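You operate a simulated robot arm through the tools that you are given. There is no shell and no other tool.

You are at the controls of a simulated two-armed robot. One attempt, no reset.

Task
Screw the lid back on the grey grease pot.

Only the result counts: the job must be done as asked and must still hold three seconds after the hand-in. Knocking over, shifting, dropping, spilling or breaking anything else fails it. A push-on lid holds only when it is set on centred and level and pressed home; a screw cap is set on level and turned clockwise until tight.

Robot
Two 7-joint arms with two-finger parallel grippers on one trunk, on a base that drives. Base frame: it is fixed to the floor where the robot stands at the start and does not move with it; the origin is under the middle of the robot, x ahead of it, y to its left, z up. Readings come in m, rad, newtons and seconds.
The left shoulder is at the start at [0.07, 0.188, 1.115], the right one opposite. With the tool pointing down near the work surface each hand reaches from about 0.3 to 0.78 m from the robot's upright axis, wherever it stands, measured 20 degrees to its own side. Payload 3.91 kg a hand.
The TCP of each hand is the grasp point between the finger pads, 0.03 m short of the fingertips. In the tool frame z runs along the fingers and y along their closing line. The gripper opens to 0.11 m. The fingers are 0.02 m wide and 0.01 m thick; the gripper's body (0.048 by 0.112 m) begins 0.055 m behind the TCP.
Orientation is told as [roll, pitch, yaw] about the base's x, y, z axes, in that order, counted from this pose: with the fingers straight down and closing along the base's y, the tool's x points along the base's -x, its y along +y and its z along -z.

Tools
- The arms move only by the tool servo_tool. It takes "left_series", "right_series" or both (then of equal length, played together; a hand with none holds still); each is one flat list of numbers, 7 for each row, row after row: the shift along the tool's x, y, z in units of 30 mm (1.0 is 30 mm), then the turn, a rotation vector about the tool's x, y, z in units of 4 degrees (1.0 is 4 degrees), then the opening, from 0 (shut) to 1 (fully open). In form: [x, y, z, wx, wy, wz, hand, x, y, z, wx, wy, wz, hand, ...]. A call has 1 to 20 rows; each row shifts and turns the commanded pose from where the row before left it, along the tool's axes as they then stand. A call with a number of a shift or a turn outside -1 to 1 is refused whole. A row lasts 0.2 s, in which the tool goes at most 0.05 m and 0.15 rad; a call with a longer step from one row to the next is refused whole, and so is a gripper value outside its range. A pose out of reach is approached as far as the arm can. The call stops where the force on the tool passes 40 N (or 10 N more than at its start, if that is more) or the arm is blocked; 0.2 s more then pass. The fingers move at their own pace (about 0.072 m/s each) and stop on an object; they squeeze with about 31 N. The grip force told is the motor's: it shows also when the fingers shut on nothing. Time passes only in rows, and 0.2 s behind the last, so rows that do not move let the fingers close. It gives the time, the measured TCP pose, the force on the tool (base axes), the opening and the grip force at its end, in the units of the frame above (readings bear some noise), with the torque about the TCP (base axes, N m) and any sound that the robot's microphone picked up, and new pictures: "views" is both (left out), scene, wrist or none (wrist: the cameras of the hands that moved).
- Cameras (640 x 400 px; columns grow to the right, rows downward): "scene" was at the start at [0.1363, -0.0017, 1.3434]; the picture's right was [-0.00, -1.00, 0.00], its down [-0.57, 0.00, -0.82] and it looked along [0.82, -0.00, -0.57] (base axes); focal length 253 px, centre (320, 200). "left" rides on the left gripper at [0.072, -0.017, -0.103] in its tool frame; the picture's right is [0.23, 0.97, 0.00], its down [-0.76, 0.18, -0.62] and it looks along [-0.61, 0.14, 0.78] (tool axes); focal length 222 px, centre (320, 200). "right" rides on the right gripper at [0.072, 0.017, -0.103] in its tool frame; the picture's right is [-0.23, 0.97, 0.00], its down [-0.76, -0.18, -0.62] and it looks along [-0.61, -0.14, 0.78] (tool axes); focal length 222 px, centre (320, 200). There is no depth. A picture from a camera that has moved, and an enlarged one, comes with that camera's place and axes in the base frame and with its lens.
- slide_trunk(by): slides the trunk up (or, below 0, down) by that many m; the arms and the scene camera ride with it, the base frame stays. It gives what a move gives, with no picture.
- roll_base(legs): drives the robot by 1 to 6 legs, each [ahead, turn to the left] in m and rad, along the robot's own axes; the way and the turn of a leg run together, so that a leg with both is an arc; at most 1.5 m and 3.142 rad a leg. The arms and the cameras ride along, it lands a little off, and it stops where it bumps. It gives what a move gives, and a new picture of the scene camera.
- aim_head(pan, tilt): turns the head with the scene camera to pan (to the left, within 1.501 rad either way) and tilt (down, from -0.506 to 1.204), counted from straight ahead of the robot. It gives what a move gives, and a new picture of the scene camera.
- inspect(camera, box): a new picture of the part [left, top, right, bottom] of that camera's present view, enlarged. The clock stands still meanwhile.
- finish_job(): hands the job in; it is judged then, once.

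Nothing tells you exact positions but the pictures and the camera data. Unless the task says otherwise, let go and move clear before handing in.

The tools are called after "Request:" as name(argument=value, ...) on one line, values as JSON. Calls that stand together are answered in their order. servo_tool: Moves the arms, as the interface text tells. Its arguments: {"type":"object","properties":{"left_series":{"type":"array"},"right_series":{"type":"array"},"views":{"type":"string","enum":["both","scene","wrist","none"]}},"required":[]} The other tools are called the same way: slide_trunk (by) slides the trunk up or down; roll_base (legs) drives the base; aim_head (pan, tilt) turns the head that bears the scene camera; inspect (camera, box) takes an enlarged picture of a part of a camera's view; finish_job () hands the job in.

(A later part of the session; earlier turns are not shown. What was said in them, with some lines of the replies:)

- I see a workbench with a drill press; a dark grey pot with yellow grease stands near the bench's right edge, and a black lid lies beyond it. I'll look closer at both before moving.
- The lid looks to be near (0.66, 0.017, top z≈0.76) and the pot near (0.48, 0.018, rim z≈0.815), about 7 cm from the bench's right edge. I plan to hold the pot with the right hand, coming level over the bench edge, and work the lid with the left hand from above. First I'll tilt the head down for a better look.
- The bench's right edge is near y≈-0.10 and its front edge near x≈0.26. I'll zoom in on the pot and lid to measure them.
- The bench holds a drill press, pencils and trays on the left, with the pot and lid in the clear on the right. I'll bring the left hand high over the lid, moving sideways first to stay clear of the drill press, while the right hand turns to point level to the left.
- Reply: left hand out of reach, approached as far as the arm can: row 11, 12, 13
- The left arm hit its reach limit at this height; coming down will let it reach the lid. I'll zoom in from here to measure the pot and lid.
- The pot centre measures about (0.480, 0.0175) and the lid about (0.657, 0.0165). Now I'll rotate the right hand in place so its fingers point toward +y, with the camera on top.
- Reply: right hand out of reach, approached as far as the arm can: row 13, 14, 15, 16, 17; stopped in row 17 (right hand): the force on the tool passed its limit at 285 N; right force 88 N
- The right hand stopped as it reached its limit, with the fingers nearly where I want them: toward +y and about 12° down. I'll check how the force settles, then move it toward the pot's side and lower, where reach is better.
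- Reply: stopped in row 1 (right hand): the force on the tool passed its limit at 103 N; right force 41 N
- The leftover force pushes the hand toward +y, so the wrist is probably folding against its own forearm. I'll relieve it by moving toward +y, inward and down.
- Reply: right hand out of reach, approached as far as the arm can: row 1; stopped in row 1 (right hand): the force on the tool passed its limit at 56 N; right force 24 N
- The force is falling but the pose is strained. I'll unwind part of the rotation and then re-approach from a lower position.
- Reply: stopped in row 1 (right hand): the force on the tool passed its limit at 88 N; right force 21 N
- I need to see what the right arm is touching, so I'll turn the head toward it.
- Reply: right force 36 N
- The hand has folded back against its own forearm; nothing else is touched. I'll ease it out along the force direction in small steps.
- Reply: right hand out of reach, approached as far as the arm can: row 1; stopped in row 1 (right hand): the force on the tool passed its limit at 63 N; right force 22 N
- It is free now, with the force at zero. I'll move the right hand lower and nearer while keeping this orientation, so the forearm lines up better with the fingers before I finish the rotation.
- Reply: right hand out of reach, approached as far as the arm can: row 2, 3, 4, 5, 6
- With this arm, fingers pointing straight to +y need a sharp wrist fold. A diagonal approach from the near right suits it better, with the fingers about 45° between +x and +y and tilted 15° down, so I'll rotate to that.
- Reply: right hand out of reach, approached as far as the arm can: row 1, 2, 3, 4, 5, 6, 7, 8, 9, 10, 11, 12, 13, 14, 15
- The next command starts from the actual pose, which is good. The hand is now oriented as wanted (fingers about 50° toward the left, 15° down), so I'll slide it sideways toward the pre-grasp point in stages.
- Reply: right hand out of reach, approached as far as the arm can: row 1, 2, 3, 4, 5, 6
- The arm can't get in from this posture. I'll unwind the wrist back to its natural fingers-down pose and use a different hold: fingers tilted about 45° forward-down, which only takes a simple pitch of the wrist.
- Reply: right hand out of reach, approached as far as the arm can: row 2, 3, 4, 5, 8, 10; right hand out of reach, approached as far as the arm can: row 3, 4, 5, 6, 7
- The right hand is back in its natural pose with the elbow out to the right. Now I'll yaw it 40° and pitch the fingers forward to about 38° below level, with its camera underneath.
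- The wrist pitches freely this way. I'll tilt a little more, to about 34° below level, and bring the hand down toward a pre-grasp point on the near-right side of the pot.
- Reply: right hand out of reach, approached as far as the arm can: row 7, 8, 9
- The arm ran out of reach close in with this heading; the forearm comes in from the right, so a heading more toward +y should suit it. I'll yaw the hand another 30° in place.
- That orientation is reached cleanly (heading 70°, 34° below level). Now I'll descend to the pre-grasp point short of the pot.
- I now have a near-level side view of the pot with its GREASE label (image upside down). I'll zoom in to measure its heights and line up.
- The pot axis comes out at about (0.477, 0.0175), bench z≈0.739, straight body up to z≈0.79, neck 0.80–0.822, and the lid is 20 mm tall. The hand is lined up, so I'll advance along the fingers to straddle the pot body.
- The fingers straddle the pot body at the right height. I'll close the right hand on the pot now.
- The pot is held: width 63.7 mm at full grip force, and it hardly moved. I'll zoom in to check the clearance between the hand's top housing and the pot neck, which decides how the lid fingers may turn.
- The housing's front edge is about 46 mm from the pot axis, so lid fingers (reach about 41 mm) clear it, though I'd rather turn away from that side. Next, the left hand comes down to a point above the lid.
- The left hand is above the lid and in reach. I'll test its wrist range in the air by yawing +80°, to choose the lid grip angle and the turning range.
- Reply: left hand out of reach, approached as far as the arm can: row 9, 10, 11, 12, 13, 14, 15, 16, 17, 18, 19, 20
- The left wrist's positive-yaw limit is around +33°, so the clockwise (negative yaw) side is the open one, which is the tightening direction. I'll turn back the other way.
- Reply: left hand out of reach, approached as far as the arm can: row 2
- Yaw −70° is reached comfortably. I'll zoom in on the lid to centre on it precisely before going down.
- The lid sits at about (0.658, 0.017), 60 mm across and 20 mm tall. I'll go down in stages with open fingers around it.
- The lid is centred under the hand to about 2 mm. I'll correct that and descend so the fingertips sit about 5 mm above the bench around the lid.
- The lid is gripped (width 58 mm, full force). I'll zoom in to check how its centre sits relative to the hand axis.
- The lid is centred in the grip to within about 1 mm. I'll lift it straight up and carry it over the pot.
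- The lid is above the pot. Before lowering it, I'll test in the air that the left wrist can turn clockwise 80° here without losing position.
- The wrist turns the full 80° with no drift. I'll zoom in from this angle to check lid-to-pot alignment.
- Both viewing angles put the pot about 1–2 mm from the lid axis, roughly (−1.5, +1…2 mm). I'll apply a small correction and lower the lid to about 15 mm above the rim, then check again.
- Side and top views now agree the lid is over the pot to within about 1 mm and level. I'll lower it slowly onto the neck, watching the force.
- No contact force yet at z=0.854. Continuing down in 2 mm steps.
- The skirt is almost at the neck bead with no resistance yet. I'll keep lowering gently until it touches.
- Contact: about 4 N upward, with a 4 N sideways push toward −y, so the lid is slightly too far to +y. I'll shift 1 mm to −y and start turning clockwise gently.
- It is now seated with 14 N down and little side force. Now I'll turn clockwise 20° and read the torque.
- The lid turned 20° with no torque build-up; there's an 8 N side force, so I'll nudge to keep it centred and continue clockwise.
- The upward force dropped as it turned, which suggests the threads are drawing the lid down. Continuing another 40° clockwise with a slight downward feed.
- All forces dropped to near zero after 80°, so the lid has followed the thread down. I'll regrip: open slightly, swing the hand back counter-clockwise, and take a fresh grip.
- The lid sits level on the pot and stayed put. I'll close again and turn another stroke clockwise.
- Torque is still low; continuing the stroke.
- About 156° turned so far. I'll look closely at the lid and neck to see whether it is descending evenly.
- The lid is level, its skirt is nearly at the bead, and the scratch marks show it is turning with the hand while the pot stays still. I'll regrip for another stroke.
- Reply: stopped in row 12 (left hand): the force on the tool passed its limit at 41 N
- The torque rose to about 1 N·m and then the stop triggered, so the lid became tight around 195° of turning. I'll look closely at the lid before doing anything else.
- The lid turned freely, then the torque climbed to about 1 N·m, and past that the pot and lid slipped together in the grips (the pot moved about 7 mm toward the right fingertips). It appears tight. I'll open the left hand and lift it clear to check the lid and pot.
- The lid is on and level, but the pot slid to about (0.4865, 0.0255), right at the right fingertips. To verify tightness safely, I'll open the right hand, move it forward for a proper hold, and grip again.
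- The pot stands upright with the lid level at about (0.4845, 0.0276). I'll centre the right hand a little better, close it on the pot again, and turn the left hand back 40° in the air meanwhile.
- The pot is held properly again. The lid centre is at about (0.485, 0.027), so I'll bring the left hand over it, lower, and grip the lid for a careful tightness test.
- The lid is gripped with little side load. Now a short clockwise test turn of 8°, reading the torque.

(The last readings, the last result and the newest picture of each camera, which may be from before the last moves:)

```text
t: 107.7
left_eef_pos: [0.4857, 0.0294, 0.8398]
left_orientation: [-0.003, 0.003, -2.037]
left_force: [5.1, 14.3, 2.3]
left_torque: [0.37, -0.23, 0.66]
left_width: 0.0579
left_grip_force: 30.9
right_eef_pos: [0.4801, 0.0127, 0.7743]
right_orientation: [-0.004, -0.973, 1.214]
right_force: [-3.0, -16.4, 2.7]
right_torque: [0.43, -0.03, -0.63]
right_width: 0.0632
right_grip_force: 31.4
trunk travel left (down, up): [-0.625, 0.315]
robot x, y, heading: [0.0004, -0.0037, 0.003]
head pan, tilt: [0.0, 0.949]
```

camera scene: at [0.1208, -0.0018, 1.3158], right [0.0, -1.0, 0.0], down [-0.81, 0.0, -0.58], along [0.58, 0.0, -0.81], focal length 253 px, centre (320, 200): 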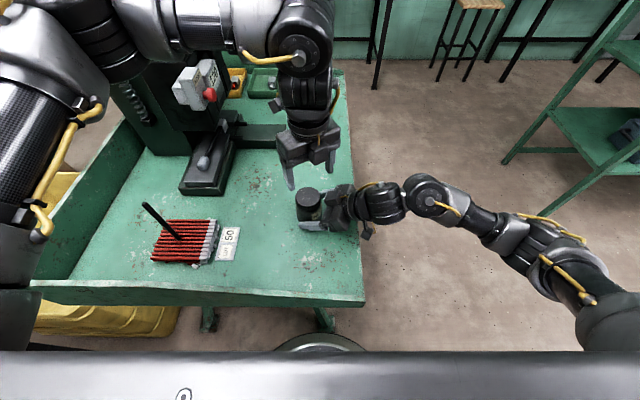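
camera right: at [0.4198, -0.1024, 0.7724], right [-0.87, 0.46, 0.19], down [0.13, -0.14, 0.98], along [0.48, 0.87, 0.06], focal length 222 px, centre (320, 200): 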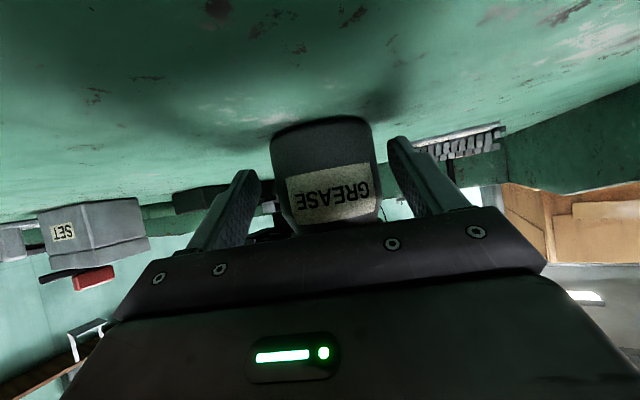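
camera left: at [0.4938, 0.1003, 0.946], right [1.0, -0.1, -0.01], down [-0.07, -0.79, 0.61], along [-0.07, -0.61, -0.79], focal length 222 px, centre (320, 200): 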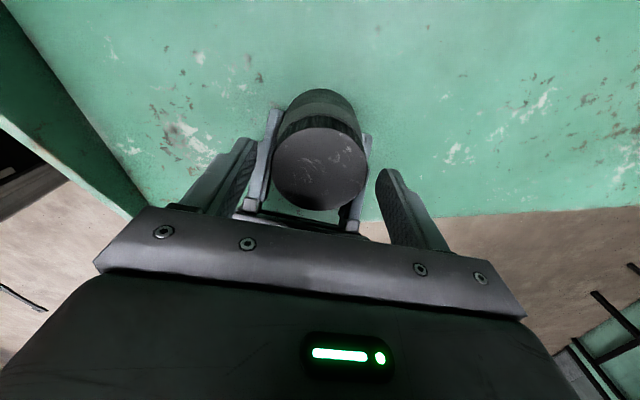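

The torque rises at once (0.66 N·m within 8°), so the lid is tight on the pot. I'll open the left hand and lift it clear.

Request:
servo_tool(left_series=[0, 0, 0, 0, 0, -0.6, 0.3, 0, 0, 0, 0, 0, 0, 0.7, 0, 0, 0, 0, 0, 0, 0.75, 0, 0, 0, 0, 0, 0, 0.75, 0, 0, -0.4, 0, 0, 0, 0.75, 0, 0, -0.8, 0, 0, 0, 0.75, 0, 0, -1, 0, 0, 0, 0.75, 0, 0, -1, 0, 0, 0, 0.75, 0, 0, -1, 0, 0, 0, 0.75], views="both")

Request:
inspect(camera="scene", box=[290, 175, 350, 235])

```text
t: 109.7
left_eef_pos: [0.4836, 0.0265, 0.9655]
left_orientation: [0.001, -0.001, -1.998]
left_force: [-0.8, -0.3, -0.3]
left_torque: [-0.02, 0.0, 0.0]
left_width: 0.0823
left_grip_force: 0.1
right_eef_pos: [0.48, 0.0123, 0.7733]
right_orientation: [-0.004, -0.973, 1.215]
right_force: [-0.2, -0.5, -0.5]
right_torque: [-0.1, 0.07, -0.03]
right_width: 0.0633
right_grip_force: 31.2
trunk travel left (down, up): [-0.625, 0.315]
robot x, y, heading: [0.0005, -0.0005, 0.0]
head pan, tilt: [0.0, 0.949]
camera scene: at [0.1204, -0.0019, 1.3158], right [0.0, -1.0, 0.0], down [-0.81, 0.0, -0.58], along [0.58, 0.0, -0.81], focal length 253 px, centre (320, 200)
camera left: at [0.4978, 0.0991, 1.0705], right [0.98, -0.19, 0.0], down [-0.15, -0.77, 0.62], along [-0.12, -0.61, -0.78], focal length 222 px, centre (320, 200)
```

scene: 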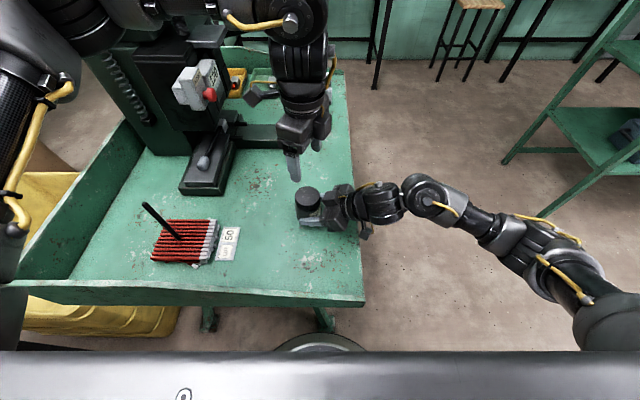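
left: 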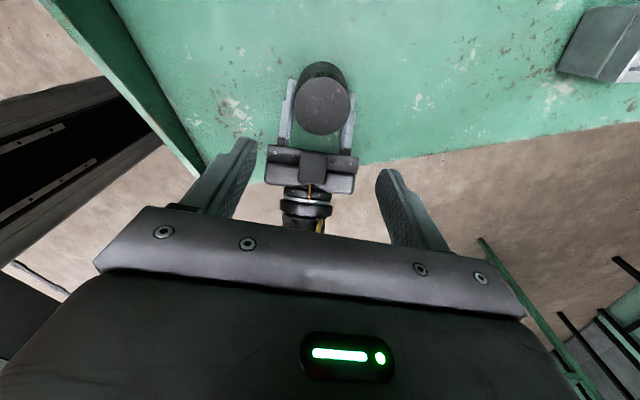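

```text
6.67 times, centred on (320, 205) of scene
camera zoom: at [0.1204, -0.0019, 1.3158], right [0.0, -1.0, 0.0], down [-0.81, 0.0, -0.58], along [0.58, 0.0, -0.81], focal length 1684 px, centre (320, 167)
```

zoom: 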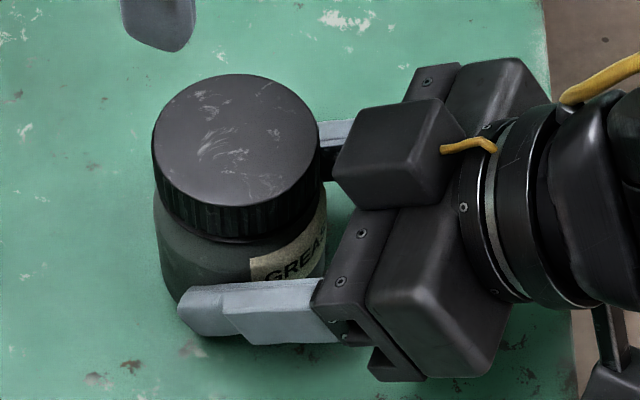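

The lid is on, level and tight. Now I'll open the right hand and back it straight out along its fingers.

Request:
servo_tool(right_series=[0, 0, 0, 0, 0, 0, 0.62, 0, 0, 0, 0, 0, 0, 0.75, 0, 0, 0, 0, 0, 0, 0.9, 0, 0, 0, 0, 0, 0, 1, 0, 0, -0.4, 0, 0, 0, 1, 0, 0, -0.8, 0, 0, 0, 1, 0, 0, -0.8, 0, 0, 0, 1, 0, 0, -0.8, 0, 0, 0, 1, 0, 0, -0.8, 0, 0, 0, 1, 0, 0, -0.8, 0, 0, 0, 1], views="both")

Request:
inspect(camera="scene", box=[280, 165, 360, 245])

Request:
inspect(camera="right", box=[200, 60, 440, 220])

```text
t: 111.9
left_eef_pos: [0.483, 0.0259, 0.9666]
left_orientation: [0.0, 0.002, -1.995]
left_force: [-0.2, 0.2, -0.9]
left_torque: [0.01, -0.01, 0.0]
left_width: 0.0821
left_grip_force: 0.0
right_eef_pos: [0.4406, -0.0863, 0.8514]
right_orientation: [-0.006, -0.974, 1.215]
right_force: [0.9, -0.1, 0.0]
right_torque: [0.01, 0.0, 0.01]
right_width: 0.1099
right_grip_force: 0.1
trunk travel left (down, up): [-0.625, 0.315]
robot x, y, heading: [0.0017, 0.0018, -0.002]
head pan, tilt: [0.0, 0.949]
camera scene: at [0.1203, -0.0023, 1.3159], right [0.0, -1.0, 0.0], down [-0.81, 0.0, -0.58], along [0.58, 0.0, -0.81], focal length 253 px, centre (320, 200)
camera right: at [0.3811, -0.1997, 0.8485], right [-0.87, 0.46, 0.19], down [0.13, -0.14, 0.98], along [0.48, 0.87, 0.06], focal length 222 px, centre (320, 200)
```

scene: 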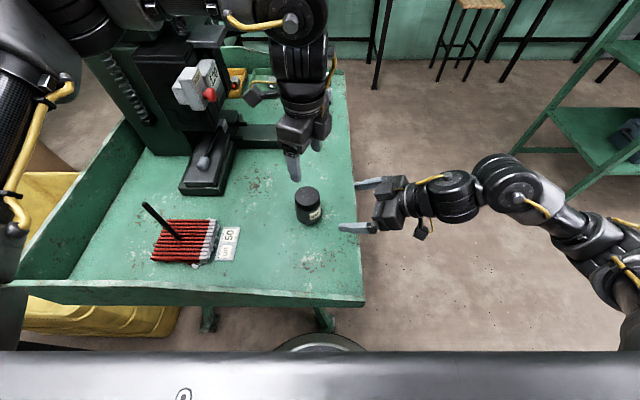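
right: 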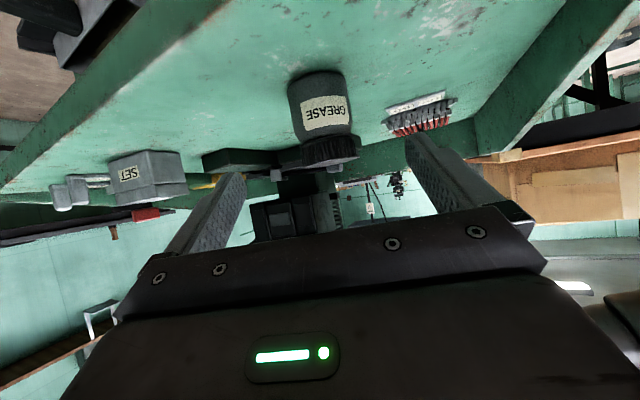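

```text
5.00 times, centred on (320, 205) of scene
camera zoom: at [0.1203, -0.0023, 1.3159], right [0.0, -1.0, 0.0], down [-0.81, 0.0, -0.58], along [0.58, 0.0, -0.81], focal length 1263 px, centre (320, 175)
```

zoom: 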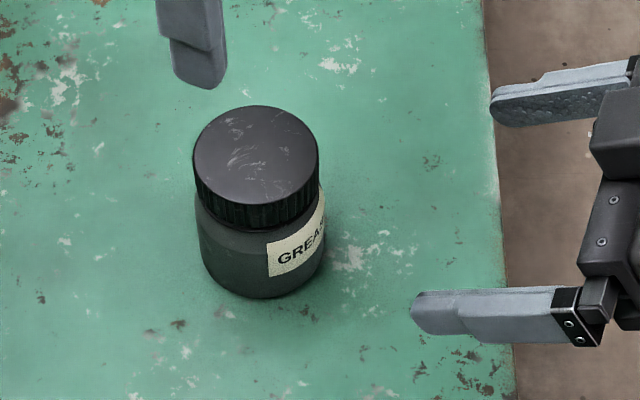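

```text
2.50 times, centred on (320, 140) of right
camera zoom: at [0.3811, -0.1997, 0.8485], right [-0.87, 0.46, 0.19], down [0.13, -0.14, 0.98], along [0.48, 0.87, 0.06], focal length 555 px, centre (320, 350)
```

zoom: 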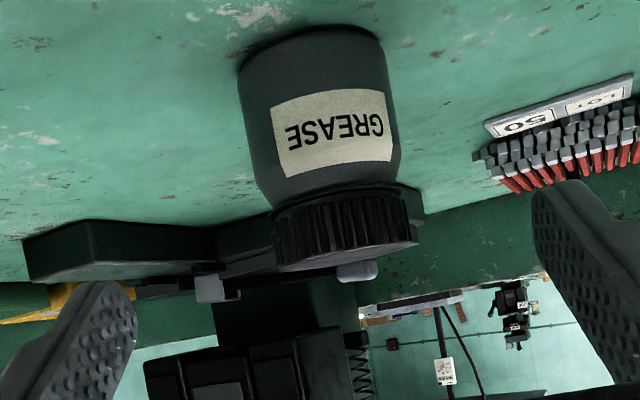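

The side view shows the lid square and fully down on the pot, which stands upright by itself. I'll move both hands further clear and then hand in.

Request:
servo_tool(left_series=[0, 0, -1, 0, 0, 0, 0.75, 0, 0, -1, 0, 0, 0, 0.75, 0, 0, -1, 0, 0, 0, 0.75, 0, 0, 0, 0, 0, 0, 0.75], right_series=[-0.4, 0, -0.8, 0, 0, 0, 1, -0.4, 0, -0.8, 0, 0, 0, 1, -0.4, 0, -0.8, 0, 0, 0, 1, 0, 0, 0, 0, 0, 0, 1], views="scene")

Request:
inspect(camera="scene", box=[280, 165, 360, 245])

```text
t: 112.9
left_eef_pos: [0.4854, 0.0277, 1.0568]
left_orientation: [-0.001, -0.001, -1.997]
left_force: [1.0, -0.2, -0.3]
left_torque: [-0.01, 0.03, 0.01]
left_width: 0.0825
left_grip_force: 0.0
right_eef_pos: [0.4275, -0.1238, 0.9207]
right_orientation: [-0.002, -0.971, 1.214]
right_force: [0.1, -0.6, -0.2]
right_torque: [0.0, 0.0, 0.01]
right_width: 0.1101
right_grip_force: 0.0
trunk travel left (down, up): [-0.625, 0.315]
robot x, y, heading: [-0.0023, 0.0001, 0.001]
head pan, tilt: [0.0, 0.949]
camera scene: at [0.1218, -0.0016, 1.3157], right [0.0, -1.0, 0.0], down [-0.81, 0.0, -0.58], along [0.58, 0.0, -0.81], focal length 253 px, centre (320, 200)
```

scene: 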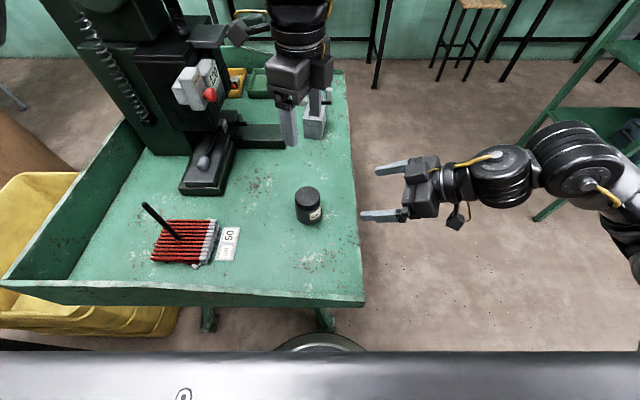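

```text
5.00 times, centred on (320, 205) of scene
camera zoom: at [0.1218, -0.0016, 1.3157], right [0.0, -1.0, 0.0], down [-0.81, 0.0, -0.58], along [0.58, 0.0, -0.81], focal length 1263 px, centre (320, 175)
```

zoom: 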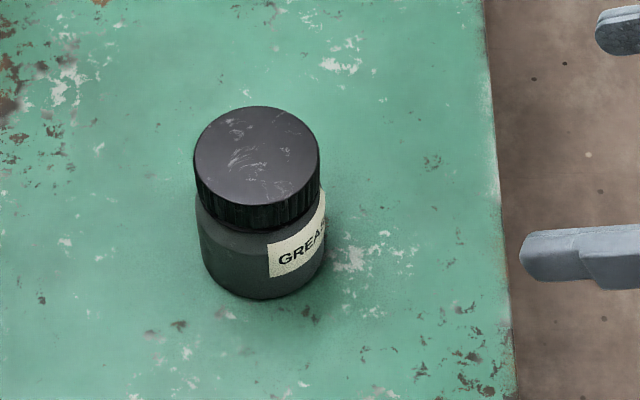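

The grease pot stands upright with its lid level and screwed tight, both hands are clear, and nothing else on the bench has moved. I'm handing in the job.

Request:
finish_job()

```text
The job is handed in.
```

The lid is back on the grey grease pot, level and screwed down until it resisted, and I've handed the job in. I don't have the judging result.

- **Tightness:** the lid turned freely for about 195° in total, then the torque climbed to about 1 N·m. When I gripped it again afterwards, it resisted at once, reaching 0.66 N·m within 8° of turning.
- **Pot position:** the pot shifted about 1 cm and turned slightly. This happened when the lid came tight and the pot slipped in the right hand's grip. It is standing upright on the bench.
- **Surroundings:** nothing else on the bench looked disturbed in the last pictures. Both hands are open and clear of the pot.

Early on, the right hand pressed hard against its own forearm, with a force spike of 285 N. It came free without touching anything else.
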